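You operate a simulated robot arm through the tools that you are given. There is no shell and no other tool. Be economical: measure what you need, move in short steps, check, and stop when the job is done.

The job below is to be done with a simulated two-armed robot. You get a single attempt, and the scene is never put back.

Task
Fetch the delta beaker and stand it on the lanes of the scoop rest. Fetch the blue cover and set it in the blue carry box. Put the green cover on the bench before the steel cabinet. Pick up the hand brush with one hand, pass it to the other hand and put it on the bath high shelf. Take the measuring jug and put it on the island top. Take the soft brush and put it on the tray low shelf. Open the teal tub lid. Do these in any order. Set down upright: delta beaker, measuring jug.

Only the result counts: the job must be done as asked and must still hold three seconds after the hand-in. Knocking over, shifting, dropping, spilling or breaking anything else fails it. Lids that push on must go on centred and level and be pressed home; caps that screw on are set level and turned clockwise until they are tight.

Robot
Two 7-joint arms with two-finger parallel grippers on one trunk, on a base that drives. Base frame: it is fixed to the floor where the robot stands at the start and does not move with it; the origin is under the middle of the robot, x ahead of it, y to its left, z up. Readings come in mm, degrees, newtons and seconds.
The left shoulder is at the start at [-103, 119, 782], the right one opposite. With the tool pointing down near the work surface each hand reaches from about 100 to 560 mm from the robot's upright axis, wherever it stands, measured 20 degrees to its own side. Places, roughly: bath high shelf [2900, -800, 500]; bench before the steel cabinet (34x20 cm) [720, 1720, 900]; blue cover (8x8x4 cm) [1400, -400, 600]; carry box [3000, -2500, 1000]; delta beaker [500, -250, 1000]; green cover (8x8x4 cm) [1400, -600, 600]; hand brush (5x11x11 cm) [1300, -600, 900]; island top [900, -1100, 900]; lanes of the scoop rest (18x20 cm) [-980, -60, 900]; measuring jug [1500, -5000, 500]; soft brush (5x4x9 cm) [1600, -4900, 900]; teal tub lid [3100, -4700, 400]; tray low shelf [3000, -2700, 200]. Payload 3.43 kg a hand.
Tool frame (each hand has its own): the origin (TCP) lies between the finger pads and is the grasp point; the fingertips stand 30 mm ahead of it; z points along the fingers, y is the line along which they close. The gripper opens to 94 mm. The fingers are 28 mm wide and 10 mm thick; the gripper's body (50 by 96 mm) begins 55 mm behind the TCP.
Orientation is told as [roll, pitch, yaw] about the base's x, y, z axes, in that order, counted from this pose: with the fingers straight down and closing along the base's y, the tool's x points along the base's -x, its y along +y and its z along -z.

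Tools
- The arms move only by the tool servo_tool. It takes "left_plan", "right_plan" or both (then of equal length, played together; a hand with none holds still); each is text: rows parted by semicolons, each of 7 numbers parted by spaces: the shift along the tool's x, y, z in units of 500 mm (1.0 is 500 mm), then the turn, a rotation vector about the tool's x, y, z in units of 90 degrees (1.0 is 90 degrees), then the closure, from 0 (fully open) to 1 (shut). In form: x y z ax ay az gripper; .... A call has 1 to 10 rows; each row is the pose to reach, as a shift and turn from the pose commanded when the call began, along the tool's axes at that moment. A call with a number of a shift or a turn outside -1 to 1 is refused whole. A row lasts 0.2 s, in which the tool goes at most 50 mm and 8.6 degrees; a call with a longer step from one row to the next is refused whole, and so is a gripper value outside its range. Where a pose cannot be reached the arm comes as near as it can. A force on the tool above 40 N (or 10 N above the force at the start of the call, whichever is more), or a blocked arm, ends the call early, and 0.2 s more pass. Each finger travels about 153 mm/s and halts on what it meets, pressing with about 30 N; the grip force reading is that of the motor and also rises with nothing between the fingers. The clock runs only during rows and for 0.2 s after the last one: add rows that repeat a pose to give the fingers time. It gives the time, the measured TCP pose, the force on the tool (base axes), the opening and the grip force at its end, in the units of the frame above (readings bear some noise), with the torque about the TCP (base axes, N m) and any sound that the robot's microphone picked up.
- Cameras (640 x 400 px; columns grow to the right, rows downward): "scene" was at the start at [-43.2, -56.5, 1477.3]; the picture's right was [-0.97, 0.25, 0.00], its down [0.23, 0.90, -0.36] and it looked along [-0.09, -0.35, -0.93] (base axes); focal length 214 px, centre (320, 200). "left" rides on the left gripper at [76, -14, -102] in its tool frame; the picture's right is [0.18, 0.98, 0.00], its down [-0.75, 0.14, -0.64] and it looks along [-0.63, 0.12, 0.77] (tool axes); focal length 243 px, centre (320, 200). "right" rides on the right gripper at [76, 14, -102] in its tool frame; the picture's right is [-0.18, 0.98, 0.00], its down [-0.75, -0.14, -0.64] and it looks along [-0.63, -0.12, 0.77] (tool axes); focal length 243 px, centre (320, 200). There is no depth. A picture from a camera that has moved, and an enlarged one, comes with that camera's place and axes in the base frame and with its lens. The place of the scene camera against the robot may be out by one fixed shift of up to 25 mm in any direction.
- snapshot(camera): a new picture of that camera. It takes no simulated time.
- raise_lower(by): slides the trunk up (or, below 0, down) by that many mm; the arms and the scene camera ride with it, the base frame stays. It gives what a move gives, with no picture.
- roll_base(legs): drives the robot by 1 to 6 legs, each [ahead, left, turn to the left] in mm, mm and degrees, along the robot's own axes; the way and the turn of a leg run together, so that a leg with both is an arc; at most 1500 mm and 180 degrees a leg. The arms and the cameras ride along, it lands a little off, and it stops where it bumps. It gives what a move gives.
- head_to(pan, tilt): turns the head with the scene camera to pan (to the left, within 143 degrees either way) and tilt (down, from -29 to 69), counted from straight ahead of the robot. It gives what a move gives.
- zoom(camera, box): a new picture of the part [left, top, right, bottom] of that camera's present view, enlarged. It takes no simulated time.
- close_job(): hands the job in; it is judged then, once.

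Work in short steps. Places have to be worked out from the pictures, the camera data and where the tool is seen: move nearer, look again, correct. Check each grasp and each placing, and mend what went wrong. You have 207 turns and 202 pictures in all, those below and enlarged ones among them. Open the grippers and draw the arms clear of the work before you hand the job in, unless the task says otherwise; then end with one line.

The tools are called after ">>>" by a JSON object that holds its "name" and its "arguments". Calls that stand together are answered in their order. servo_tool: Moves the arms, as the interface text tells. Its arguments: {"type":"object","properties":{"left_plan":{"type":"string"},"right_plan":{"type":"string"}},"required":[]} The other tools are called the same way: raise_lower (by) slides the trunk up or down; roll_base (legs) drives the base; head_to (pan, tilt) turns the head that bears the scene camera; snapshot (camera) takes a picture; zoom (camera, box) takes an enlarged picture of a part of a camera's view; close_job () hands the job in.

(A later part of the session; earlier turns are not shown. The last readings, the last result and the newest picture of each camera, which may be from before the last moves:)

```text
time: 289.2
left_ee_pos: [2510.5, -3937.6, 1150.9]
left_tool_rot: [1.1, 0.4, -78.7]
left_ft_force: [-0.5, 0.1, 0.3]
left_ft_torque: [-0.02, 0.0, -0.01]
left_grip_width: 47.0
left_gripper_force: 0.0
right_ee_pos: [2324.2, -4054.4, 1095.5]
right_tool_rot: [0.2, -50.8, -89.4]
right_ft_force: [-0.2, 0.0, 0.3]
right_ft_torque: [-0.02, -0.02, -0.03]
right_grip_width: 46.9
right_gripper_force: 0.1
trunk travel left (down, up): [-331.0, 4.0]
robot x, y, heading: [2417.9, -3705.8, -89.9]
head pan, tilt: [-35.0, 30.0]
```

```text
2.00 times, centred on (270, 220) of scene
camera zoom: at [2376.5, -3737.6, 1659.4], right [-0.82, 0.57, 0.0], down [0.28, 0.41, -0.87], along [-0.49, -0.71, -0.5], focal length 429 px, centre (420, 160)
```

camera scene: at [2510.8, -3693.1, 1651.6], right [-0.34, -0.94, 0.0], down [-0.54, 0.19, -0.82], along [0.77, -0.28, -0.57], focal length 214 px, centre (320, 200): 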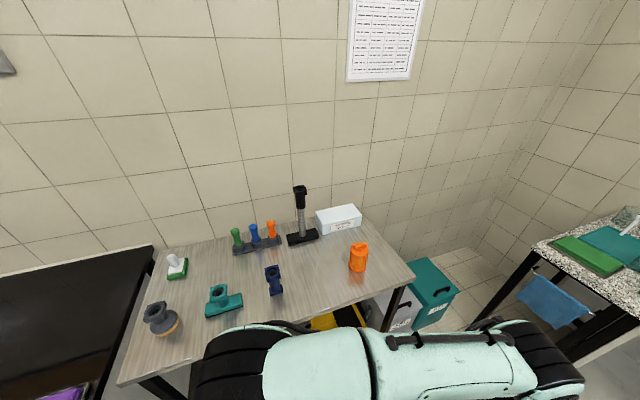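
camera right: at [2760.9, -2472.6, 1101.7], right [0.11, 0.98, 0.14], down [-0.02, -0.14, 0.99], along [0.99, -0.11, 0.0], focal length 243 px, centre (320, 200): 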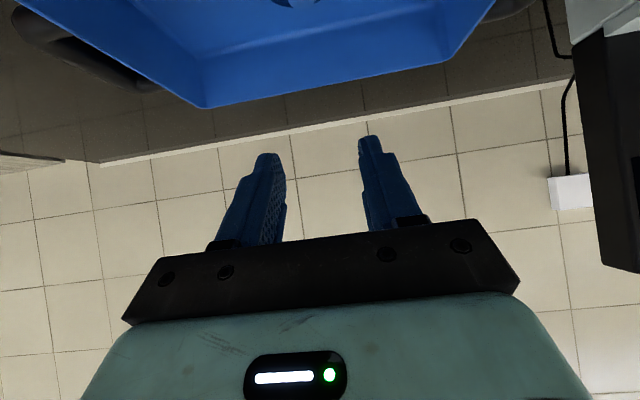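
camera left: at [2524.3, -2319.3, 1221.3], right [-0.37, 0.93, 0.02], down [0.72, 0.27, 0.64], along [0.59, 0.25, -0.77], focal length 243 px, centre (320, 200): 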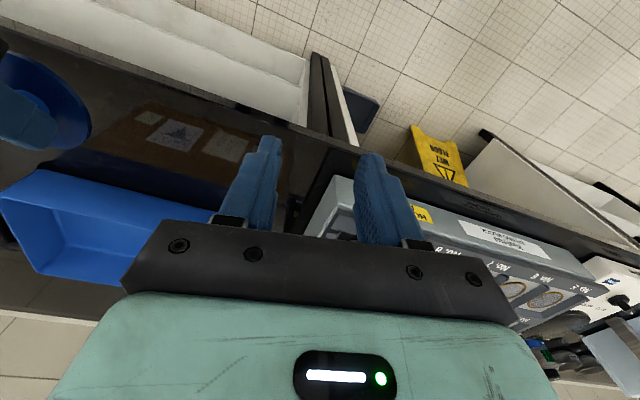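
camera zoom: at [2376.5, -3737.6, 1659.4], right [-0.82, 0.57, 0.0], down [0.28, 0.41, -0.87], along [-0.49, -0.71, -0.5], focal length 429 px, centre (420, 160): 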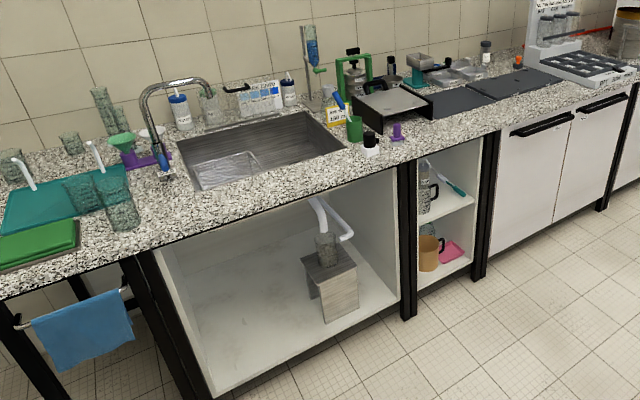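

The jug is likely the glass one with the black handle on the little cabinet's upper shelf, and the purple thing near (1600,-5000) may be the soft brush. I drive closer for a look.

>>> {"name": "roll_base", "arguments": {"legs": [[250, -870, 0], [350, 0, 0]]}}

>>> {"name": "head_to", "arguments": {"pan": 0, "tilt": 40}}

>>> {"name": "snapshot", "arguments": {"camera": "scene"}}

>>> {"name": "zoom", "arguments": {"camera": "scene", "box": [210, 100, 410, 240]}}

```text
time: 299.2
left_ee_pos: [1639.6, -4542.4, 1151.0]
left_tool_rot: [1.1, 0.4, -78.0]
left_ft_force: [-0.4, 0.0, -0.1]
left_ft_torque: [-0.02, -0.05, 0.01]
left_grip_width: 47.2
left_gripper_force: 0.0
right_ee_pos: [1454.7, -4663.2, 1095.1]
right_tool_rot: [0.2, -50.7, -88.8]
right_ft_force: [0.6, 0.4, -0.1]
right_ft_torque: [0.03, -0.01, 0.01]
right_grip_width: 46.9
right_gripper_force: 0.0
trunk travel left (down, up): [-331.0, 4.0]
robot x, y, heading: [1539.4, -4312.6, -89.2]
head pan, tilt: [-35.0, 30.0]
```

```text
time: 300.2
left_ee_pos: [1639.1, -4542.9, 1151.0]
left_tool_rot: [1.1, 0.4, -78.1]
left_ft_force: [-0.5, -0.2, -0.3]
left_ft_torque: [0.0, 0.02, 0.0]
left_grip_width: 46.8
left_gripper_force: 0.1
right_ee_pos: [1455.1, -4662.1, 1095.6]
right_tool_rot: [0.2, -50.8, -88.8]
right_ft_force: [0.4, -0.4, 0.1]
right_ft_torque: [0.0, 0.0, 0.0]
right_grip_width: 47.0
right_gripper_force: 0.0
trunk travel left (down, up): [-331.0, 4.0]
robot x, y, heading: [1539.3, -4313.2, -89.3]
head pan, tilt: [0.0, 40.0]
```

```text
87 pictures are left
camera scene: at [1554.0, -4355.1, 1644.0], right [-1.0, -0.01, 0.0], down [-0.01, 0.64, -0.77], along [0.01, -0.77, -0.64], focal length 214 px, centre (320, 200)
```

scene: 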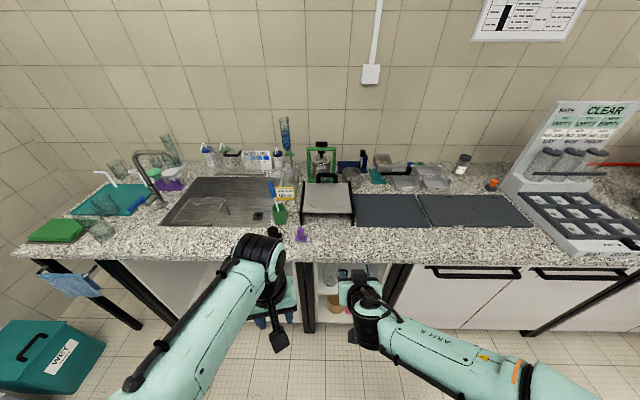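

```text
2.86 times, centred on (310, 170) of scene
camera zoom: at [1554.0, -4355.1, 1644.0], right [-1.0, -0.01, 0.0], down [-0.01, 0.64, -0.77], along [0.01, -0.77, -0.64], focal length 613 px, centre (349, 286)
```

zoom: 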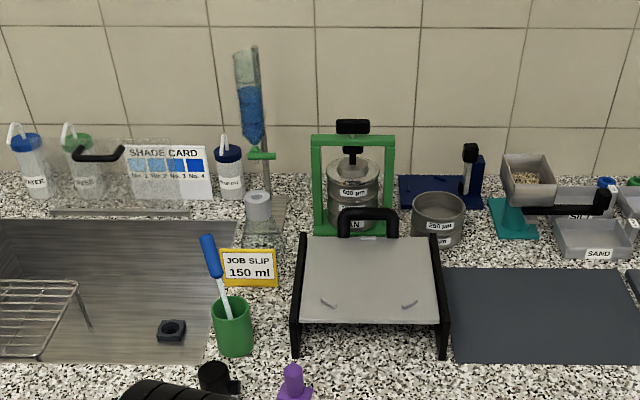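

I check the purple piece with the left wrist camera.

>>> {"name": "snapshot", "arguments": {"camera": "left"}}

>>> {"name": "snapshot", "arguments": {"camera": "right"}}

```text
85 pictures are left
camera left: at [1606.3, -4472.9, 1252.2], right [0.92, 0.38, 0.02], down [0.28, -0.71, 0.64], along [0.26, -0.58, -0.77], focal length 243 px, centre (320, 200)
```

left: 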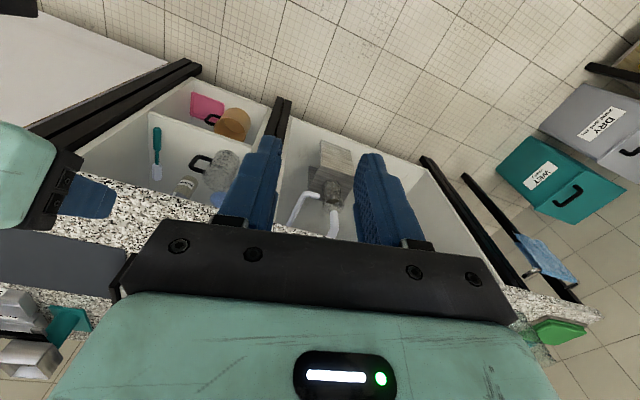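

```text
84 pictures are left
camera right: at [1466.2, -4534.2, 1102.1], right [0.98, -0.09, 0.14], down [-0.14, 0.02, 0.99], along [-0.1, -1.0, 0.0], focal length 243 px, centre (320, 200)
```

right: 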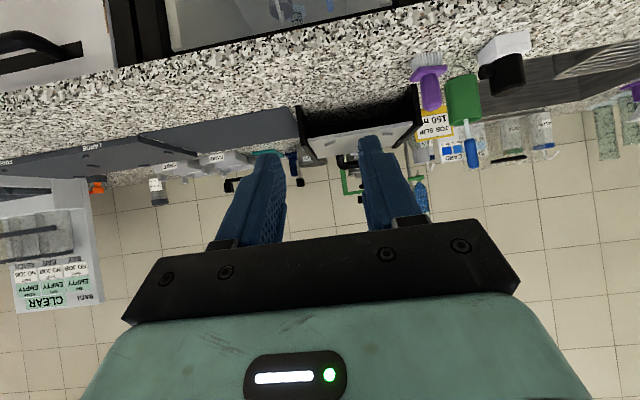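

The purple piece has white bristles, so it is the soft brush at about (1627,-4940). I pose the left hand at 50° tilt ahead, then drive 170 mm closer.

>>> {"name": "servo_tool", "arguments": {"left_plan": "-0.033 -0.011 0.02 0.0078 -0.0791 0.0168 0.2; -0.065 -0.023 0.04 0.0157 -0.1582 0.0336 0.2; -0.098 -0.034 0.06 0.0235 -0.2373 0.0504 0.2; -0.13 -0.045 0.08 0.0313 -0.3165 0.0672 0.2; -0.163 -0.056 0.1 0.0391 -0.3956 0.084 0.2; -0.195 -0.068 0.12 0.047 -0.4747 0.1008 0.2; -0.228 -0.079 0.14 0.0548 -0.5538 0.1176 0.2"}}

>>> {"name": "roll_base", "arguments": {"legs": [[170, 0, -0.7]]}}

>>> {"name": "snapshot", "arguments": {"camera": "left"}}

>>> {"name": "snapshot", "arguments": {"camera": "right"}}

```text
time: 301.8
left_ee_pos: [1624.1, -4662.2, 1079.1]
left_tool_rot: [1.8, -49.4, -90.6]
left_ft_force: [-0.3, -0.1, 0.4]
left_ft_torque: [-0.02, 0.0, 0.0]
left_grip_width: 75.4
left_gripper_force: 0.1
right_ee_pos: [1453.5, -4663.0, 1096.3]
right_tool_rot: [0.1, -50.7, -89.0]
right_ft_force: [0.0, 0.3, -0.7]
right_ft_torque: [0.04, 0.0, 0.0]
right_grip_width: 46.7
right_gripper_force: 0.0
trunk travel left (down, up): [-331.0, 4.0]
robot x, y, heading: [1543.6, -4313.3, -89.3]
head pan, tilt: [0.0, 40.0]
```

```text
time: 303.2
left_ee_pos: [1624.3, -4830.3, 1079.7]
left_tool_rot: [1.7, -49.5, -91.2]
left_ft_force: [0.2, -0.3, -0.1]
left_ft_torque: [-0.01, 0.0, -0.01]
left_grip_width: 75.2
left_gripper_force: 0.0
right_ee_pos: [1451.1, -4829.6, 1095.7]
right_tool_rot: [0.3, -50.8, -89.5]
right_ft_force: [0.0, 0.5, -0.2]
right_ft_torque: [-0.03, -0.01, 0.04]
right_grip_width: 47.2
right_gripper_force: 0.1
trunk travel left (down, up): [-331.0, 4.0]
robot x, y, heading: [1543.0, -4480.2, -90.0]
head pan, tilt: [0.0, 40.0]
```

```text
83 pictures are left
camera left: at [1607.1, -4704.4, 1086.3], right [0.99, 0.12, -0.12], down [0.12, 0.0, 0.99], along [0.12, -0.99, -0.02], focal length 243 px, centre (320, 200)
```

left: 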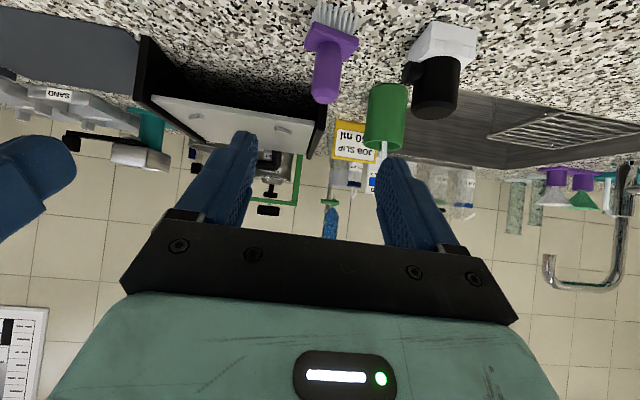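

```text
82 pictures are left
camera right: at [1465.3, -4702.1, 1101.8], right [0.98, -0.11, 0.14], down [-0.14, 0.02, 0.99], along [-0.11, -0.99, 0.0], focal length 243 px, centre (320, 200)
```

right: 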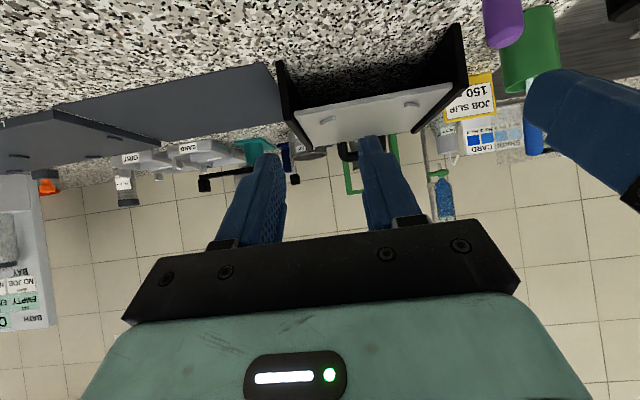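

The handle is about 29 mm wide at (1628,-4935), z 938-985. I move the left hand to pre-grasp with a small orientation fix.

>>> {"name": "servo_tool", "arguments": {"left_plan": "0.02 0.003 0.05 0.004 -0.003 -0.004 0.35; 0.0486 0.008 0.116 0.0087 -0.0056 -0.0086 0.35; 0.0486 0.008 0.14 0.0087 -0.0056 -0.0086 0.35; 0.0486 0.008 0.18 0.0087 -0.0056 -0.0086 0.35"}}

>>> {"name": "snapshot", "arguments": {"camera": "left"}}

```text
time: 304.2
left_ee_pos: [1628.7, -4885.3, 1003.1]
left_tool_rot: [-0.1, -49.9, -89.9]
left_ft_force: [0.4, -0.3, 0.5]
left_ft_torque: [-0.01, 0.02, 0.0]
left_grip_width: 61.0
left_gripper_force: 0.2
right_ee_pos: [1452.6, -4832.3, 1096.4]
right_tool_rot: [0.3, -50.7, -89.6]
right_ft_force: [0.6, 0.4, 0.0]
right_ft_torque: [0.04, 0.01, 0.01]
right_grip_width: 47.0
right_gripper_force: 0.0
trunk travel left (down, up): [-331.0, 4.0]
robot x, y, heading: [1539.7, -4482.8, -89.9]
head pan, tilt: [0.0, 40.0]
```

```text
81 pictures are left
camera left: at [1612.4, -4758.5, 1009.3], right [0.98, 0.12, -0.14], down [0.14, 0.01, 0.99], along [0.12, -0.99, -0.01], focal length 243 px, centre (320, 200)
```

left: 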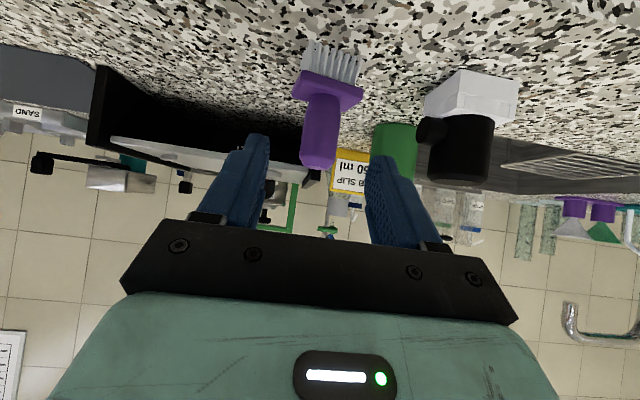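

Refined: the handle is at y of about -4958, z 925-981. I advance and grip it.

>>> {"name": "servo_tool", "arguments": {"left_plan": "-0.005 0 0.05 0 0 0 0.35; -0.01 0 0.1 0 0 0 0.35; -0.0144 0 0.1386 0 0 0 0.35; -0.0144 0 0.1386 0 0 0 0.6; -0.0144 0 0.1386 0 0 0 0.8; -0.0144 0 0.1386 0 0 0 0.8; -0.0144 0 0.1386 0 0 0 0.8"}}

>>> {"name": "snapshot", "arguments": {"camera": "left"}}

```text
time: 305.9
left_ee_pos: [1628.5, -4942.1, 964.3]
left_tool_rot: [-0.1, -49.9, -89.9]
left_ft_force: [0.0, -1.2, -0.1]
left_ft_torque: [-0.02, -0.02, -0.06]
left_grip_width: 30.2
left_gripper_force: 30.4
right_ee_pos: [1452.4, -4831.8, 1095.2]
right_tool_rot: [0.2, -50.6, -89.6]
right_ft_force: [-0.8, -0.4, -0.1]
right_ft_torque: [-0.04, 0.0, 0.02]
right_grip_width: 46.9
right_gripper_force: 0.1
trunk travel left (down, up): [-331.0, 4.0]
robot x, y, heading: [1542.9, -4481.2, -90.0]
head pan, tilt: [0.0, 40.0]
```

```text
80 pictures are left
camera left: at [1613.1, -4814.9, 970.7], right [0.98, 0.12, -0.14], down [0.14, 0.01, 0.99], along [0.12, -0.99, -0.01], focal length 243 px, centre (320, 200)
```

left: 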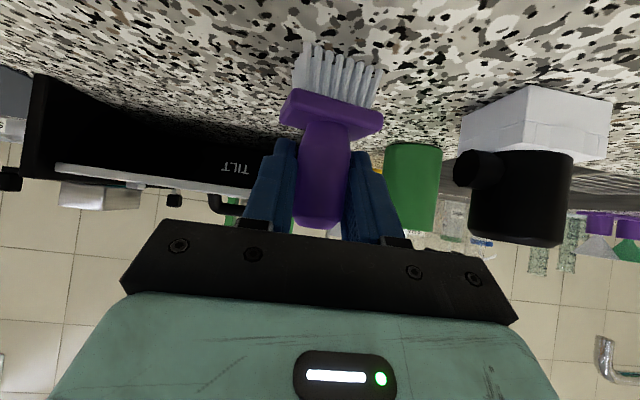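

Gripped at 30 mm. I lift and retract the left hand, then back the base away.

>>> {"name": "servo_tool", "arguments": {"left_plan": "-0.046 0 -0.039 0 0 0 0.8; -0.092 0 -0.077 0 0 0 0.8; -0.05 0 -0.13 0 0 0 0.8; 0.0 0 -0.19 0 0 0 0.8; 0.05 0 -0.25 0 0 0 0.8; 0.1 0 -0.307 0 0 0 0.8"}}

>>> {"name": "roll_base", "arguments": {"legs": [[-250, 0, 0]]}}

>>> {"name": "raise_lower", "arguments": {"by": -320}}

>>> {"name": "head_to", "arguments": {"pan": -5, "tilt": 30}}

>>> {"name": "snapshot", "arguments": {"camera": "scene"}}

>>> {"name": "snapshot", "arguments": {"camera": "right"}}

```text
time: 307.2
left_ee_pos: [1621.2, -4812.1, 1034.0]
left_tool_rot: [-1.8, -49.1, -87.9]
left_ft_force: [0.6, -0.1, -0.6]
left_ft_torque: [-0.01, -0.03, -0.03]
left_grip_width: 30.0
left_gripper_force: 30.2
left hand out of reach, approached as far as the arm can: row 6
right_ee_pos: [1452.6, -4830.4, 1096.1]
right_tool_rot: [0.3, -50.8, -89.5]
right_ft_force: [-0.1, 0.6, 0.5]
right_ft_torque: [-0.02, -0.03, -0.04]
right_grip_width: 46.9
right_gripper_force: 0.1
trunk travel left (down, up): [-331.0, 4.0]
robot x, y, heading: [1542.0, -4482.9, -89.7]
head pan, tilt: [0.0, 40.0]
```

```text
time: 309.1
left_ee_pos: [1616.7, -4562.3, 1034.0]
left_tool_rot: [-1.9, -49.4, -88.5]
left_ft_force: [0.3, 0.7, -0.4]
left_ft_torque: [-0.02, 0.0, -0.01]
left_grip_width: 30.2
left_gripper_force: 30.4
right_ee_pos: [1450.4, -4580.3, 1097.1]
right_tool_rot: [0.3, -50.8, -89.6]
right_ft_force: [0.1, -0.3, -0.1]
right_ft_torque: [0.0, 0.01, -0.01]
right_grip_width: 47.0
right_gripper_force: 0.1
trunk travel left (down, up): [-331.0, 4.0]
robot x, y, heading: [1541.9, -4231.6, -89.9]
head pan, tilt: [0.0, 40.0]
```

```text
time: 312.2
left_ee_pos: [1616.2, -4562.0, 713.9]
left_tool_rot: [-1.9, -49.3, -88.5]
left_ft_force: [0.2, 0.1, -0.5]
left_ft_torque: [-0.02, -0.03, -0.01]
left_grip_width: 30.1
left_gripper_force: 30.1
right_ee_pos: [1450.5, -4578.5, 776.5]
right_tool_rot: [0.1, -50.6, -89.5]
right_ft_force: [-0.2, 0.0, 0.1]
right_ft_torque: [0.02, 0.03, 0.02]
right_grip_width: 47.0
right_gripper_force: 0.1
trunk travel left (down, up): [-11.0, 324.0]
robot x, y, heading: [1541.6, -4227.9, -90.1]
head pan, tilt: [0.0, 40.0]
```

```text
time: 313.0
left_ee_pos: [1617.8, -4561.6, 713.7]
left_tool_rot: [-1.9, -49.3, -88.4]
left_ft_force: [-0.2, 0.2, -0.8]
left_ft_torque: [0.01, 0.01, -0.02]
left_grip_width: 29.8
left_gripper_force: 29.9
right_ee_pos: [1450.6, -4579.0, 775.3]
right_tool_rot: [0.2, -50.7, -89.6]
right_ft_force: [-0.2, -0.5, -0.1]
right_ft_torque: [-0.01, -0.05, 0.03]
right_grip_width: 47.1
right_gripper_force: 0.0
trunk travel left (down, up): [-11.0, 324.0]
robot x, y, heading: [1537.3, -4230.9, -89.9]
head pan, tilt: [-5.0, 30.0]
```

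```text
79 pictures are left
camera scene: at [1546.8, -4327.5, 1329.8], right [-1.0, 0.08, 0.0], down [0.04, 0.5, -0.87], along [-0.07, -0.86, -0.5], focal length 214 px, centre (320, 200)
```

scene: 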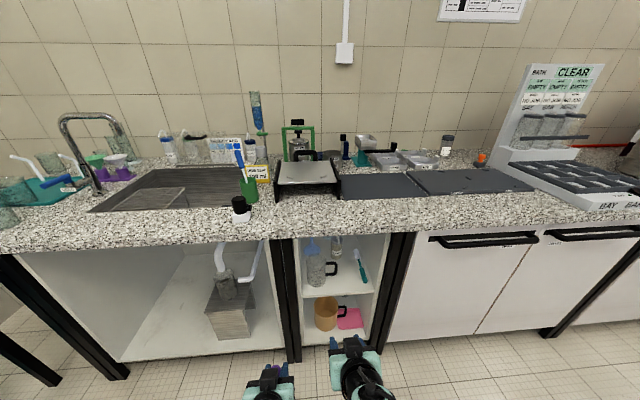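

```text
78 pictures are left
camera right: at [1464.1, -4451.4, 782.1], right [0.98, -0.11, 0.14], down [-0.14, 0.02, 0.99], along [-0.11, -0.99, 0.0], focal length 243 px, centre (320, 200)
```

right: 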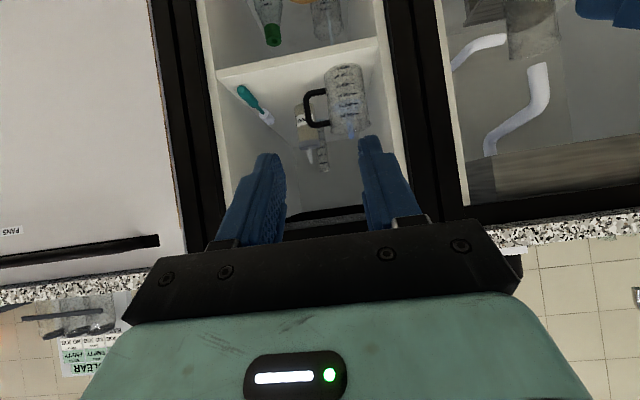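

>>> {"name": "zoom", "arguments": {"camera": "right", "box": [210, 30, 410, 180]}}

>>> {"name": "zoom", "arguments": {"camera": "scene", "box": [270, 220, 410, 350]}}

```text
2.67 times, centred on (310, 105) of right
camera zoom: at [1464.1, -4451.4, 782.1], right [0.98, -0.11, 0.14], down [-0.14, 0.02, 0.99], along [-0.11, -0.99, 0.0], focal length 647 px, centre (347, 453)
```

zoom: 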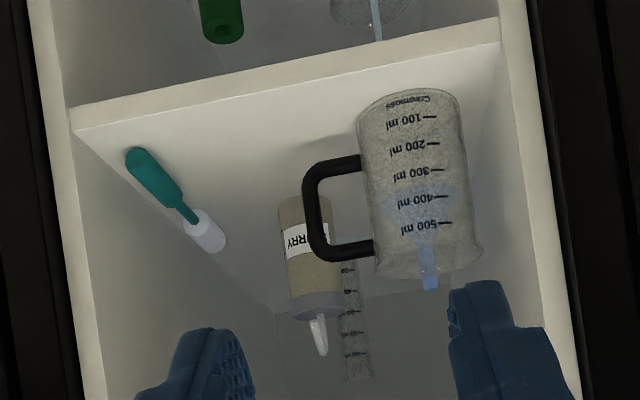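

```text
3.08 times, centred on (340, 285) of scene
camera zoom: at [1546.8, -4327.5, 1329.8], right [-1.0, 0.08, 0.0], down [0.04, 0.5, -0.87], along [-0.07, -0.86, -0.5], focal length 660 px, centre (258, -62)
```

zoom: 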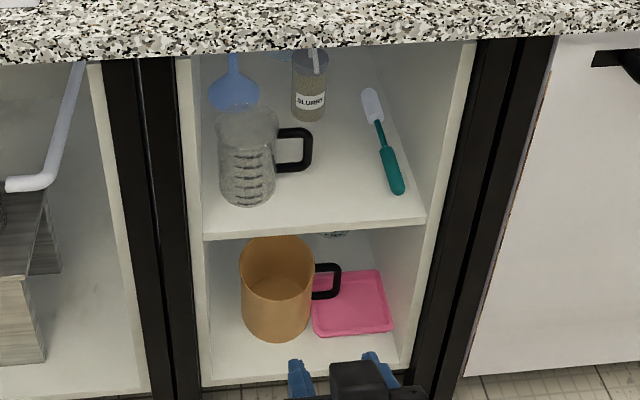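

The jug is the 500 ml graduated one, centred near (1497,-4985), with its handle bar at x of about 1411 and the opening at z 550-610. I pose the right hand (62° tilt, lower) for the handle and move the left hand with the brush aside.

>>> {"name": "servo_tool", "arguments": {"left_plan": "0 0.075 0 0 0 0 0.8; 0 0.15 0 0 0 0 0.8; 0 0.225 0 0 0 0 0.8; 0 0.3 0 0 0 0 0.8", "right_plan": "0.052 -0.02 0.043 0 -0.03 0 0.3; 0.105 -0.039 0.086 0 -0.063 0 0.4; 0.157 -0.058 0.128 0 -0.095 0 0.53; 0.209 -0.078 0.171 0 -0.126 0 0.53"}}

>>> {"name": "roll_base", "arguments": {"legs": [[180, 0, 0]]}}

>>> {"name": "snapshot", "arguments": {"camera": "right"}}

>>> {"name": "snapshot", "arguments": {"camera": "scene"}}

```text
time: 314.0
left_ee_pos: [1765.9, -4563.1, 710.6]
left_tool_rot: [-1.8, -49.2, -88.6]
left_ft_force: [0.4, -0.5, -0.5]
left_ft_torque: [0.02, -0.01, -0.01]
left_grip_width: 30.0
left_gripper_force: 30.1
right_ee_pos: [1415.1, -4592.5, 641.8]
right_tool_rot: [0.3, -62.0, -89.7]
right_ft_force: [0.3, 0.5, -0.8]
right_ft_torque: [-0.02, 0.02, -0.03]
right_grip_width: 44.2
right_gripper_force: 0.0
right hand out of reach, approached as far as the arm can: row 4
trunk travel left (down, up): [-11.0, 324.0]
robot x, y, heading: [1542.1, -4226.6, -89.9]
head pan, tilt: [-5.0, 30.0]
```

```text
time: 315.5
left_ee_pos: [1767.7, -4741.8, 710.5]
left_tool_rot: [-1.9, -49.3, -88.4]
left_ft_force: [0.2, 0.3, -0.4]
left_ft_torque: [-0.03, 0.01, 0.01]
left_grip_width: 29.9
left_gripper_force: 30.7
right_ee_pos: [1415.8, -4771.0, 641.7]
right_tool_rot: [0.2, -62.0, -89.6]
right_ft_force: [0.1, 0.4, 0.1]
right_ft_torque: [0.01, -0.04, -0.03]
right_grip_width: 44.4
right_gripper_force: 0.1
trunk travel left (down, up): [-11.0, 324.0]
robot x, y, heading: [1542.2, -4409.9, -89.8]
head pan, tilt: [-5.0, 30.0]
```

```text
75 pictures are left
camera right: at [1429.0, -4644.7, 622.5], right [0.98, -0.08, 0.16], down [-0.14, 0.21, 0.97], along [-0.11, -0.97, 0.2], focal length 243 px, centre (320, 200)
```

right: 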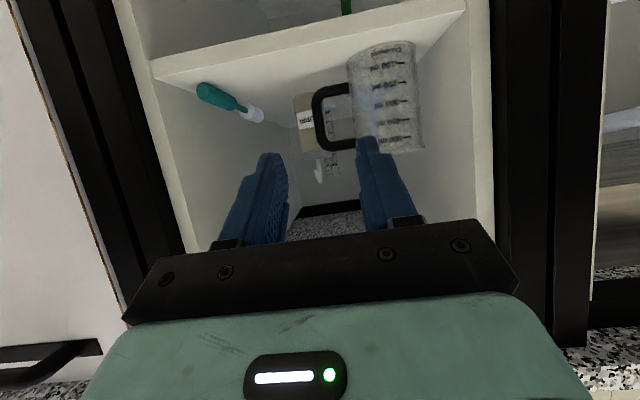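

```text
74 pictures are left
camera scene: at [1547.1, -4506.5, 1329.8], right [-1.0, 0.08, 0.0], down [0.04, 0.5, -0.87], along [-0.07, -0.86, -0.5], focal length 214 px, centre (320, 200)
```

scene: 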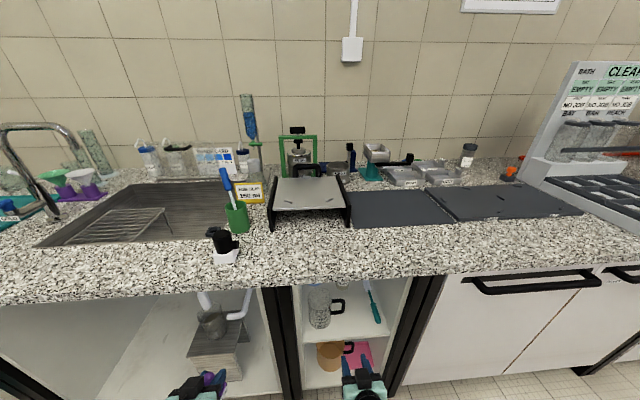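

The handle bar is refined to (1408,-4984,581). I lower the left hand a little, then drive 115 mm nearer.

>>> {"name": "servo_tool", "arguments": {"left_plan": "0.046 0 0.039 0 0 0 0.8; 0.092 0 0.077 0 0 0 0.8"}}

>>> {"name": "roll_base", "arguments": {"legs": [[115, 0, 0]]}}

>>> {"name": "snapshot", "arguments": {"camera": "right"}}

```text
time: 316.1
left_ee_pos: [1766.7, -4740.8, 650.8]
left_tool_rot: [-1.8, -49.2, -88.5]
left_ft_force: [0.3, -0.1, -0.1]
left_ft_torque: [0.01, -0.01, -0.02]
left_grip_width: 30.1
left_gripper_force: 30.5
right_ee_pos: [1416.9, -4772.2, 640.4]
right_tool_rot: [0.2, -61.9, -89.6]
right_ft_force: [-0.3, -0.7, 0.0]
right_ft_torque: [0.03, 0.01, 0.02]
right_grip_width: 44.2
right_gripper_force: 0.2
trunk travel left (down, up): [-11.0, 324.0]
robot x, y, heading: [1541.8, -4409.7, -89.9]
head pan, tilt: [-5.0, 30.0]
```

```text
time: 317.3
left_ee_pos: [1766.6, -4855.4, 650.9]
left_tool_rot: [-1.8, -49.3, -88.5]
left_ft_force: [0.1, -0.4, -0.5]
left_ft_torque: [-0.02, 0.0, 0.0]
left_grip_width: 29.9
left_gripper_force: 30.2
right_ee_pos: [1416.1, -4886.3, 642.9]
right_tool_rot: [0.2, -61.9, -89.6]
right_ft_force: [0.2, 0.6, 0.3]
right_ft_torque: [0.02, 0.01, 0.0]
right_grip_width: 44.2
right_gripper_force: 0.1
trunk travel left (down, up): [-11.0, 324.0]
robot x, y, heading: [1540.0, -4527.0, -89.9]
head pan, tilt: [-5.0, 30.0]
```

```text
73 pictures are left
camera right: at [1429.2, -4759.6, 622.5], right [0.98, -0.08, 0.16], down [-0.14, 0.21, 0.97], along [-0.11, -0.97, 0.2], focal length 243 px, centre (320, 200)
```

right: 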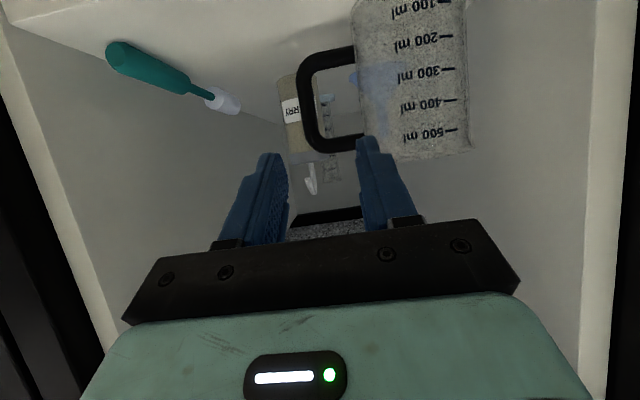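

Depth estimates disagree somewhat, so I zoom in for precise handle features.

>>> {"name": "zoom", "arguments": {"camera": "right", "box": [260, 0, 500, 170]}}

```text
2.35 times, centred on (380, 85) of right
camera zoom: at [1429.2, -4759.6, 622.5], right [0.98, -0.08, 0.16], down [-0.14, 0.21, 0.97], along [-0.11, -0.97, 0.2], focal length 571 px, centre (179, 471)
```

zoom: 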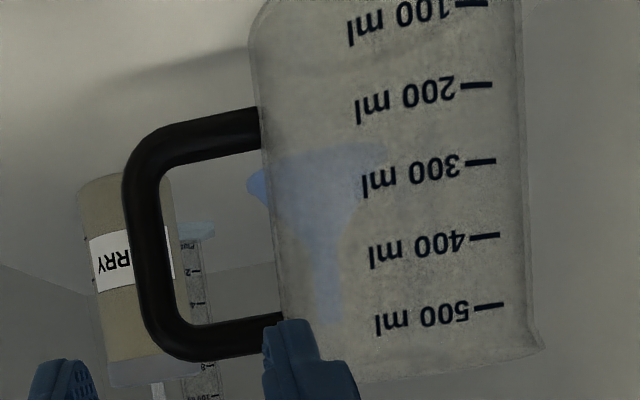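

Consistent now: the bar is at (1406,-4984), arms at z 548 and 618, gap 35 mm. I first drop to handle height in front, then check before going in.

>>> {"name": "servo_tool", "arguments": {"right_plan": "0.028 -0.007 0.03 0 0 0 0.53; 0.056 -0.014 0.06 0 0 0 0.53; 0.0836 -0.02 0.09 0 0 0 0.53; 0.06 -0.02 0.133 0 0 0 0.53"}}

>>> {"name": "snapshot", "arguments": {"camera": "right"}}

```text
time: 318.3
left_ee_pos: [1766.3, -4854.8, 650.6]
left_tool_rot: [-1.9, -49.3, -88.5]
left_ft_force: [0.2, 0.9, -0.3]
left_ft_torque: [0.0, 0.01, 0.02]
left_grip_width: 30.0
left_gripper_force: 30.1
right_ee_pos: [1407.2, -4931.7, 584.8]
right_tool_rot: [0.2, -62.0, -89.6]
right_ft_force: [0.3, 0.1, -0.2]
right_ft_torque: [0.01, 0.02, 0.0]
right_grip_width: 44.0
right_gripper_force: 0.1
trunk travel left (down, up): [-11.0, 324.0]
robot x, y, heading: [1540.9, -4525.2, -89.9]
head pan, tilt: [-5.0, 30.0]
```

```text
71 pictures are left
camera right: at [1419.8, -4804.1, 565.3], right [0.98, -0.08, 0.16], down [-0.14, 0.21, 0.97], along [-0.11, -0.97, 0.2], focal length 243 px, centre (320, 200)
```

right: 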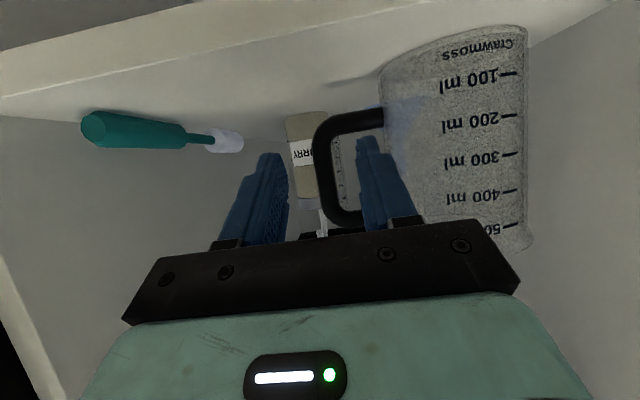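

Finger aligned with the handle gap. I move straight in 44 mm and close.

>>> {"name": "servo_tool", "arguments": {"right_plan": "-0.014 0 0.0265 0 0 0 0.53; -0.028 0 0.053 0 0 0 0.53; -0.0415 0 0.0778 0 0 0 0.53; -0.0415 0 0.0778 0 0 0 0.75; -0.0415 0 0.0778 0 0 0 0.9; -0.0415 0 0.0778 0 0 0 0.9; -0.0415 0 0.0778 0 0 0 0.9"}}

>>> {"name": "snapshot", "arguments": {"camera": "right"}}

```text
time: 319.9
left_ee_pos: [1766.4, -4855.2, 651.4]
left_tool_rot: [-1.8, -49.3, -88.4]
left_ft_force: [0.0, -0.5, -0.4]
left_ft_torque: [-0.03, -0.03, -0.01]
left_grip_width: 29.7
left_gripper_force: 29.9
right_ee_pos: [1406.5, -4975.0, 583.9]
right_tool_rot: [0.2, -61.9, -89.8]
right_ft_force: [0.2, 0.2, 0.2]
right_ft_torque: [0.0, -0.02, 0.01]
right_grip_width: 17.3
right_gripper_force: 30.2
trunk travel left (down, up): [-11.0, 324.0]
robot x, y, heading: [1542.5, -4524.5, -90.0]
head pan, tilt: [-5.0, 30.0]
```

```text
70 pictures are left
camera right: at [1419.9, -4848.4, 565.2], right [0.98, -0.08, 0.16], down [-0.14, 0.21, 0.97], along [-0.11, -0.97, 0.2], focal length 243 px, centre (320, 200)
```

right: 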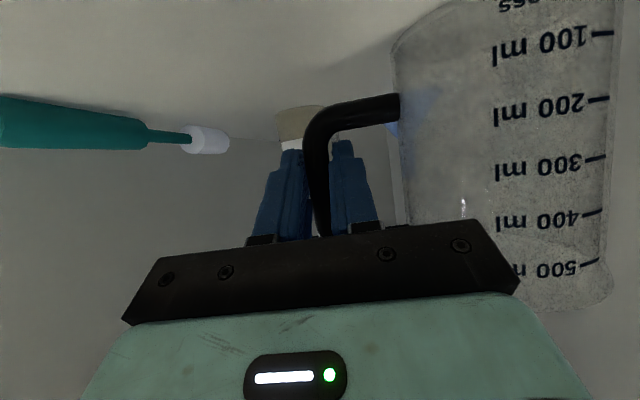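

I have the handle at 17 mm. I lift 30 mm and check it hangs level.

>>> {"name": "servo_tool", "arguments": {"right_plan": "-0.018 0 -0.0095 0 0 0 0.9; -0.036 0 -0.019 0 0 0 0.9; -0.053 0 -0.028 0 0 0 0.9"}}

>>> {"name": "snapshot", "arguments": {"camera": "right"}}

>>> {"name": "zoom", "arguments": {"camera": "scene", "box": [250, 250, 430, 390]}}

```text
time: 320.7
left_ee_pos: [1766.9, -4856.8, 651.0]
left_tool_rot: [-1.7, -49.3, -88.5]
left_ft_force: [-0.4, -0.8, 0.0]
left_ft_torque: [-0.03, 0.0, 0.0]
left_grip_width: 29.8
left_gripper_force: 30.3
right_ee_pos: [1406.3, -4975.6, 613.3]
right_tool_rot: [0.0, -61.8, -89.6]
right_ft_force: [0.1, -0.4, -1.3]
right_ft_torque: [-0.01, 0.07, 0.0]
right_grip_width: 16.7
right_gripper_force: 29.9
trunk travel left (down, up): [-11.0, 324.0]
robot x, y, heading: [1542.3, -4525.2, -89.7]
head pan, tilt: [-5.0, 30.0]
```

```text
69 pictures are left
camera right: at [1419.5, -4848.4, 595.0], right [0.98, -0.08, 0.16], down [-0.14, 0.21, 0.97], along [-0.11, -0.97, 0.2], focal length 243 px, centre (320, 200)
```

right: 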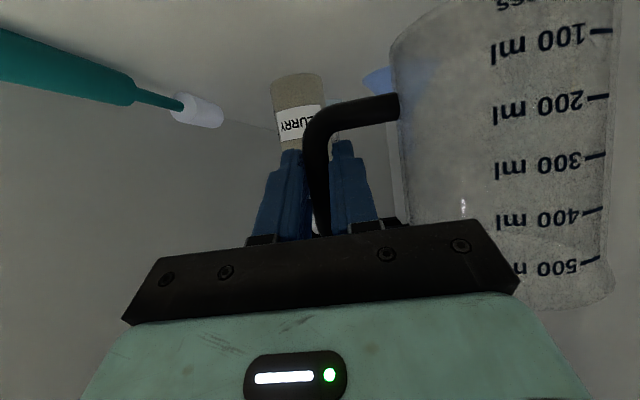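

```text
2.86 times, centred on (340, 320) of scene
camera zoom: at [1547.4, -4621.0, 1329.8], right [-1.0, 0.09, 0.0], down [0.04, 0.5, -0.87], along [-0.07, -0.86, -0.5], focal length 613 px, centre (263, -143)
```

zoom: 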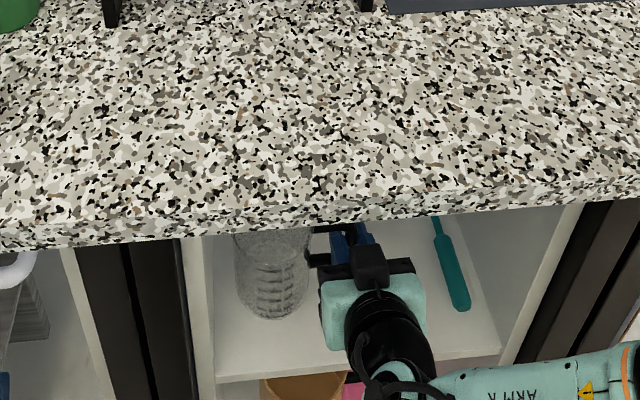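

The jug hangs firmly. I back out, lift it a bit, raise the trunk, turn round and head for the island's east side at a clear spot near (1400,-1780).

>>> {"name": "roll_base", "arguments": {"legs": [[-350, 0, 0]]}}

>>> {"name": "servo_tool", "arguments": {"right_plan": "-0.04 0 -0.021 0 0 0 0.9; -0.08 0 -0.042 0 0 0 0.9; -0.106 0 -0.056 0 0 0 0.9"}}

>>> {"name": "raise_lower", "arguments": {"by": 330}}

>>> {"name": "snapshot", "arguments": {"camera": "right"}}

>>> {"name": "roll_base", "arguments": {"legs": [[0, 0, 180], [700, -760, 0], [830, 0, 0], [830, 0, 0], [0, 0, 90]]}}

>>> {"name": "head_to", "arguments": {"pan": 0, "tilt": 40}}

>>> {"name": "snapshot", "arguments": {"camera": "scene"}}

```text
time: 323.0
left_ee_pos: [1765.6, -4506.7, 651.8]
left_tool_rot: [-1.8, -49.3, -88.5]
left_ft_force: [0.8, -0.1, 0.2]
left_ft_torque: [-0.02, 0.01, -0.02]
left_grip_width: 29.9
left_gripper_force: 30.0
right_ee_pos: [1405.1, -4626.0, 614.7]
right_tool_rot: [0.3, -61.9, -89.7]
right_ft_force: [0.2, 0.3, -0.9]
right_ft_torque: [0.0, 0.05, -0.02]
right_grip_width: 17.1
right_gripper_force: 29.8
trunk travel left (down, up): [-11.0, 324.0]
robot x, y, heading: [1539.2, -4171.7, -90.0]
head pan, tilt: [-5.0, 30.0]
```

```text
time: 323.8
left_ee_pos: [1765.1, -4506.3, 651.3]
left_tool_rot: [-1.8, -49.4, -88.5]
left_ft_force: [0.2, -0.3, -0.7]
left_ft_torque: [0.0, 0.01, 0.01]
left_grip_width: 29.9
left_gripper_force: 29.6
right_ee_pos: [1404.3, -4626.8, 674.6]
right_tool_rot: [0.2, -61.9, -89.8]
right_ft_force: [0.7, 0.0, -0.8]
right_ft_torque: [-0.01, 0.08, 0.0]
right_grip_width: 17.1
right_gripper_force: 30.2
trunk travel left (down, up): [-11.0, 324.0]
robot x, y, heading: [1541.7, -4174.4, -89.7]
head pan, tilt: [-5.0, 30.0]
```

```text
time: 327.0
left_ee_pos: [1765.8, -4553.4, 1012.6]
left_tool_rot: [-2.2, -54.3, -88.4]
left_ft_force: [0.2, -0.1, -0.8]
left_ft_torque: [-0.01, -0.02, 0.02]
left_grip_width: 30.2
left_gripper_force: 30.4
right_ee_pos: [1405.0, -4625.6, 997.4]
right_tool_rot: [0.3, -62.0, -89.8]
right_ft_force: [-0.1, -0.3, -0.8]
right_ft_torque: [-0.01, 0.07, 0.02]
right_grip_width: 16.9
right_gripper_force: 29.7
right hand out of reach, approached as far as the arm can: row 1
trunk travel left (down, up): [-335.0, 0.0]
robot x, y, heading: [1543.1, -4175.0, -89.9]
head pan, tilt: [-5.0, 30.0]
```

```text
67 pictures are left
camera right: at [1418.7, -4498.3, 978.9], right [0.98, -0.08, 0.16], down [-0.14, 0.21, 0.97], along [-0.11, -0.97, 0.2], focal length 243 px, centre (320, 200)
```

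right: 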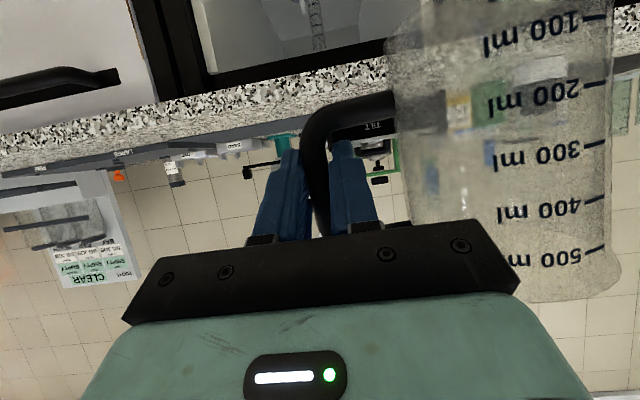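

```text
time: 353.2
left_ee_pos: [1954.8, -2045.4, 1013.5]
left_tool_rot: [-1.9, -54.3, -178.8]
left_ft_force: [-0.3, -0.1, 0.0]
left_ft_torque: [0.0, 0.0, 0.0]
left_grip_width: 30.0
left_gripper_force: 30.4
right_ee_pos: [1883.2, -1685.5, 998.4]
right_tool_rot: [0.3, -61.8, 180.1]
right_ft_force: [-0.2, -0.5, -0.8]
right_ft_torque: [0.05, -0.02, -0.01]
right_grip_width: 12.9
right_gripper_force: 29.9
trunk travel left (down, up): [-335.0, 0.0]
robot x, y, heading: [2336.0, -1824.3, 179.9]
head pan, tilt: [-5.0, 30.0]
```

```text
time: 354.0
left_ee_pos: [1953.5, -2046.0, 1013.5]
left_tool_rot: [-2.0, -54.2, -178.7]
left_ft_force: [1.0, -0.1, 0.1]
left_ft_torque: [-0.01, 0.03, -0.01]
left_grip_width: 29.9
left_gripper_force: 30.5
right_ee_pos: [1884.1, -1686.3, 999.1]
right_tool_rot: [0.2, -61.9, 179.9]
right_ft_force: [0.4, -0.8, -0.4]
right_ft_torque: [0.05, 0.01, 0.02]
right_grip_width: 12.8
right_gripper_force: 30.0
trunk travel left (down, up): [-335.0, 0.0]
robot x, y, heading: [2336.8, -1822.1, 179.6]
head pan, tilt: [0.0, 40.0]
```

```text
66 pictures are left
camera scene: at [2307.8, -1826.0, 1647.4], right [0.0, 1.0, 0.0], down [0.64, 0.0, -0.77], along [-0.77, 0.0, -0.64], focal length 214 px, centre (320, 200)
```

scene: 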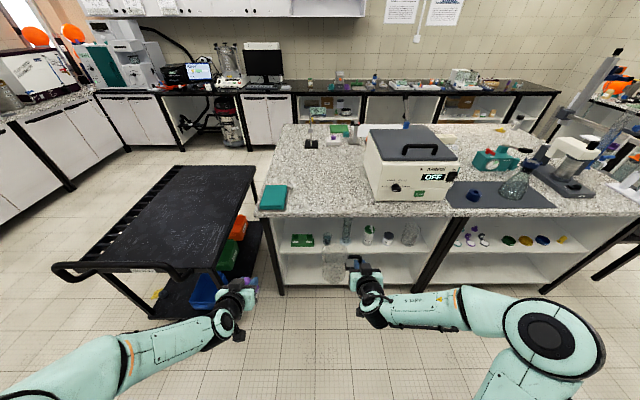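

The grip width dropped to 12.9 mm, so I check the jug in the right hand at once.

>>> {"name": "snapshot", "arguments": {"camera": "right"}}

>>> {"name": "zoom", "arguments": {"camera": "scene", "box": [270, 220, 430, 340]}}

```text
65 pictures are left
camera right: at [2010.6, -1698.9, 978.9], right [-0.08, -0.98, 0.16], down [0.21, 0.14, 0.97], along [-0.97, 0.12, 0.2], focal length 243 px, centre (320, 200)
```

right: 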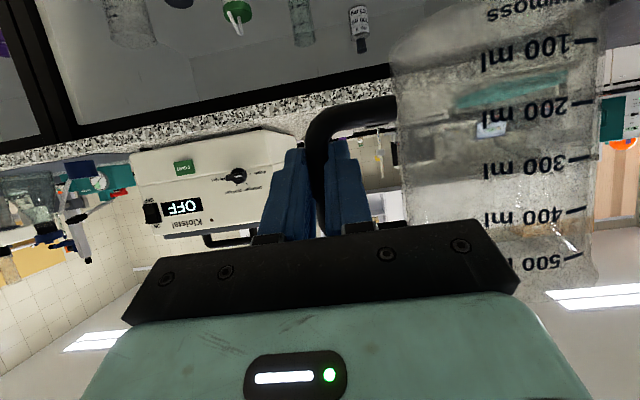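

```text
3.33 times, centred on (350, 280) of scene
camera zoom: at [2307.8, -1826.0, 1647.4], right [0.0, 1.0, 0.0], down [0.64, 0.0, -0.77], along [-0.77, 0.0, -0.64], focal length 715 px, centre (220, -67)
```

zoom: 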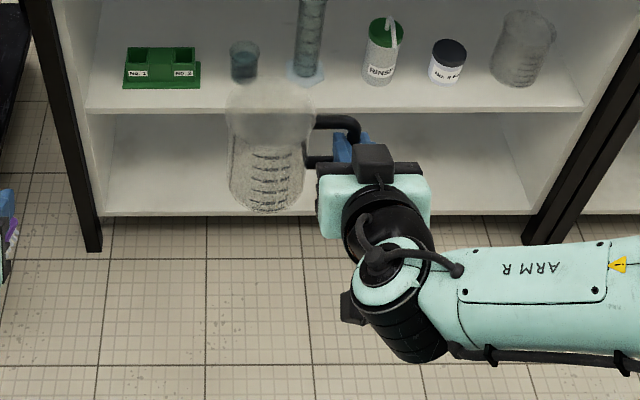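

Still held; the handle crept slightly deeper in the pads. I raise a bit and drive to the island edge.

>>> {"name": "servo_tool", "arguments": {"right_plan": "-0.0177 0 -0.0094 0 0 0 0.95; -0.035 0 -0.0188 0 0 0 0.95"}}

>>> {"name": "roll_base", "arguments": {"legs": [[465, 0, 0]]}}

>>> {"name": "snapshot", "arguments": {"camera": "right"}}

>>> {"name": "zoom", "arguments": {"camera": "scene", "box": [240, 120, 480, 320]}}

```text
time: 354.6
left_ee_pos: [1954.3, -2046.3, 1013.4]
left_tool_rot: [-2.1, -54.2, -178.7]
left_ft_force: [-0.1, 0.4, -1.0]
left_ft_torque: [0.04, 0.01, -0.01]
left_grip_width: 30.0
left_gripper_force: 30.3
right_ee_pos: [1884.5, -1685.0, 1019.0]
right_tool_rot: [0.3, -62.0, 180.0]
right_ft_force: [0.6, 1.4, -0.8]
right_ft_torque: [0.05, -0.01, 0.03]
right_grip_width: 12.7
right_gripper_force: 30.6
trunk travel left (down, up): [-335.0, 0.0]
robot x, y, heading: [2333.4, -1825.8, 179.8]
head pan, tilt: [0.0, 40.0]
```

```text
time: 357.4
left_ee_pos: [1491.5, -2043.5, 1012.1]
left_tool_rot: [-2.0, -54.3, -178.7]
left_ft_force: [0.4, -0.6, -1.5]
left_ft_torque: [0.0, 0.0, 0.03]
left_grip_width: 29.9
left_gripper_force: 30.0
right_ee_pos: [1422.6, -1681.9, 1017.0]
right_tool_rot: [0.1, -61.9, 179.9]
right_ft_force: [-0.1, -0.3, -1.1]
right_ft_torque: [0.06, -0.01, -0.02]
right_grip_width: 13.0
right_gripper_force: 29.5
trunk travel left (down, up): [-335.0, 0.0]
robot x, y, heading: [1874.9, -1817.8, 179.7]
head pan, tilt: [0.0, 40.0]
```

```text
63 pictures are left
camera right: at [1548.2, -1696.1, 998.6], right [-0.09, -0.98, 0.16], down [0.21, 0.14, 0.97], along [-0.97, 0.12, 0.2], focal length 243 px, centre (320, 200)
```

right: 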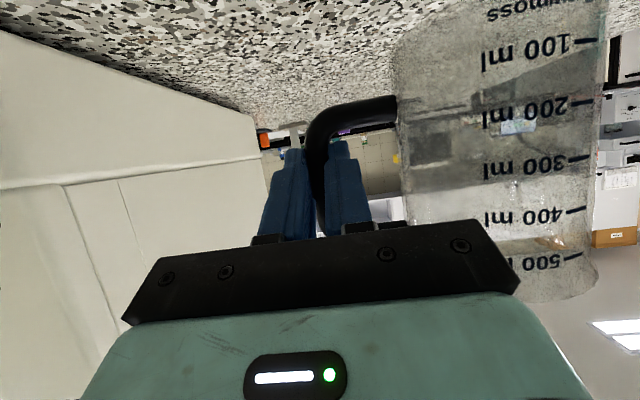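

```text
2.00 times, centred on (360, 220) of scene
camera zoom: at [1845.1, -1823.7, 1647.2], right [0.01, 1.0, 0.0], down [0.64, 0.0, -0.77], along [-0.77, 0.0, -0.64], focal length 429 px, centre (240, 160)
```

zoom: 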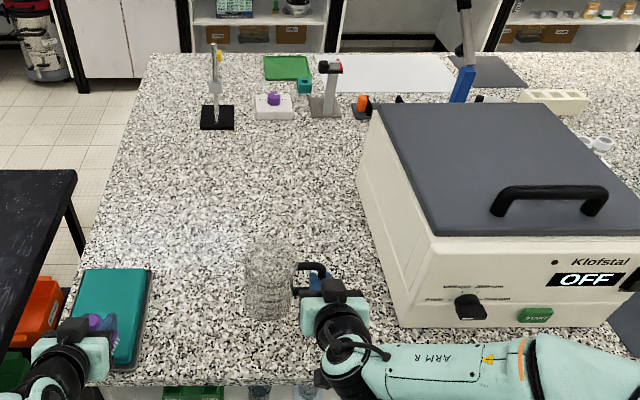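

Clear spot below the jug. I lower it gently.

>>> {"name": "servo_tool", "arguments": {"right_plan": "0.025 0 0.0133 0 0 0 0.95; 0.05 0 0.0266 0 0 0 0.95; 0.067 0 0.0356 0 0 0 0.95"}}

>>> {"name": "servo_tool", "arguments": {"right_plan": "0.005 0 0.0027 0 0 0 0.95; 0.01 0 0.0053 0 0 0 0.95; 0.015 0 0.008 0 0 0 0.95; 0.02 0 0.0106 0 0 0 0.95"}}

>>> {"name": "zoom", "arguments": {"camera": "scene", "box": [320, 200, 440, 300]}}

```text
time: 358.1
left_ee_pos: [1490.5, -2043.1, 1013.4]
left_tool_rot: [-2.0, -54.3, -178.8]
left_ft_force: [0.2, 0.1, -0.2]
left_ft_torque: [0.02, 0.02, 0.04]
left_grip_width: 29.8
left_gripper_force: 29.4
right_ee_pos: [1421.8, -1682.9, 979.3]
right_tool_rot: [0.1, -61.9, 179.8]
right_ft_force: [0.6, 0.5, -0.5]
right_ft_torque: [0.1, -0.02, 0.02]
right_grip_width: 12.9
right_gripper_force: 29.7
trunk travel left (down, up): [-335.0, 0.0]
robot x, y, heading: [1871.3, -1821.4, 179.7]
head pan, tilt: [0.0, 40.0]
```

```text
time: 359.1
left_ee_pos: [1489.8, -2043.5, 1013.8]
left_tool_rot: [-2.0, -54.2, -178.8]
left_ft_force: [-0.8, -0.4, -0.5]
left_ft_torque: [0.04, -0.02, 0.03]
left_grip_width: 30.0
left_gripper_force: 30.4
right_ee_pos: [1421.6, -1682.4, 968.3]
right_tool_rot: [0.3, -61.8, 179.8]
right_ft_force: [0.2, 0.1, -0.9]
right_ft_torque: [0.06, -0.01, -0.01]
right_grip_width: 12.9
right_gripper_force: 29.7
trunk travel left (down, up): [-335.0, 0.0]
robot x, y, heading: [1870.9, -1823.6, 179.6]
head pan, tilt: [0.0, 40.0]
```

```text
4.00 times, centred on (380, 250) of scene
camera zoom: at [1844.9, -1823.6, 1647.3], right [0.01, 1.0, 0.0], down [0.64, 0.0, -0.77], along [-0.77, 0.0, -0.64], focal length 858 px, centre (80, 0)
```

zoom: 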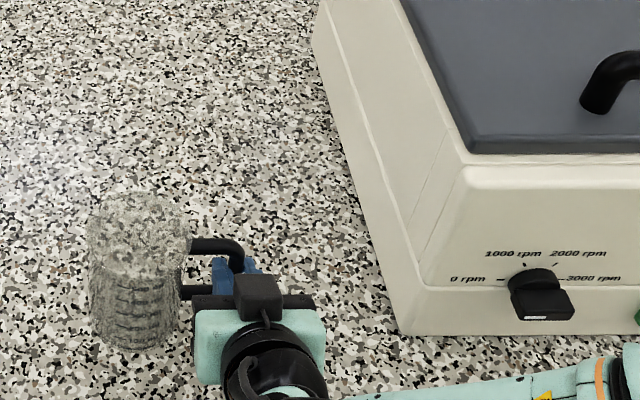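

>>> {"name": "servo_tool", "arguments": {"right_plan": "0.004 0 0.0021 0 0 0 0.95; 0.008 0 0.0043 0 0 0 0.95; 0.012 0 0.0064 0 0 0 0.95"}}

>>> {"name": "servo_tool", "arguments": {"right_plan": "0.004 0 0.0021 0 0 0 0.95; 0.008 0 0.0043 0 0 0 0.95; 0.012 0 0.0064 0 0 0 0.95"}}

```text
time: 359.9
left_ee_pos: [1491.8, -2042.7, 1013.5]
left_tool_rot: [-2.1, -54.3, -178.8]
left_ft_force: [-0.2, -0.4, -0.4]
left_ft_torque: [0.0, 0.0, 0.03]
left_grip_width: 29.8
left_gripper_force: 29.9
right_ee_pos: [1421.5, -1683.1, 964.0]
right_tool_rot: [0.1, -62.3, 179.8]
right_ft_force: [2.0, 3.8, 13.4]
right_ft_torque: [-0.49, 0.37, -0.02]
right_grip_width: 12.6
right_gripper_force: 30.2
trunk travel left (down, up): [-335.0, 0.0]
robot x, y, heading: [1870.6, -1820.8, 179.5]
head pan, tilt: [0.0, 40.0]
```

```text
time: 360.8
left_ee_pos: [1491.7, -2042.1, 1014.3]
left_tool_rot: [-1.9, -54.4, -178.8]
left_ft_force: [-0.9, 0.0, -0.6]
left_ft_torque: [-0.01, -0.01, -0.02]
left_grip_width: 29.9
left_gripper_force: 31.0
right_ee_pos: [1421.3, -1681.1, 958.4]
right_tool_rot: [0.2, -62.3, 179.7]
right_ft_force: [-0.6, 10.4, 31.8]
right_ft_torque: [-0.96, 0.46, -0.08]
right_grip_width: 13.6
right_gripper_force: 30.0
trunk travel left (down, up): [-335.0, 0.0]
robot x, y, heading: [1873.5, -1821.3, 180.0]
head pan, tilt: [0.0, 40.0]
```

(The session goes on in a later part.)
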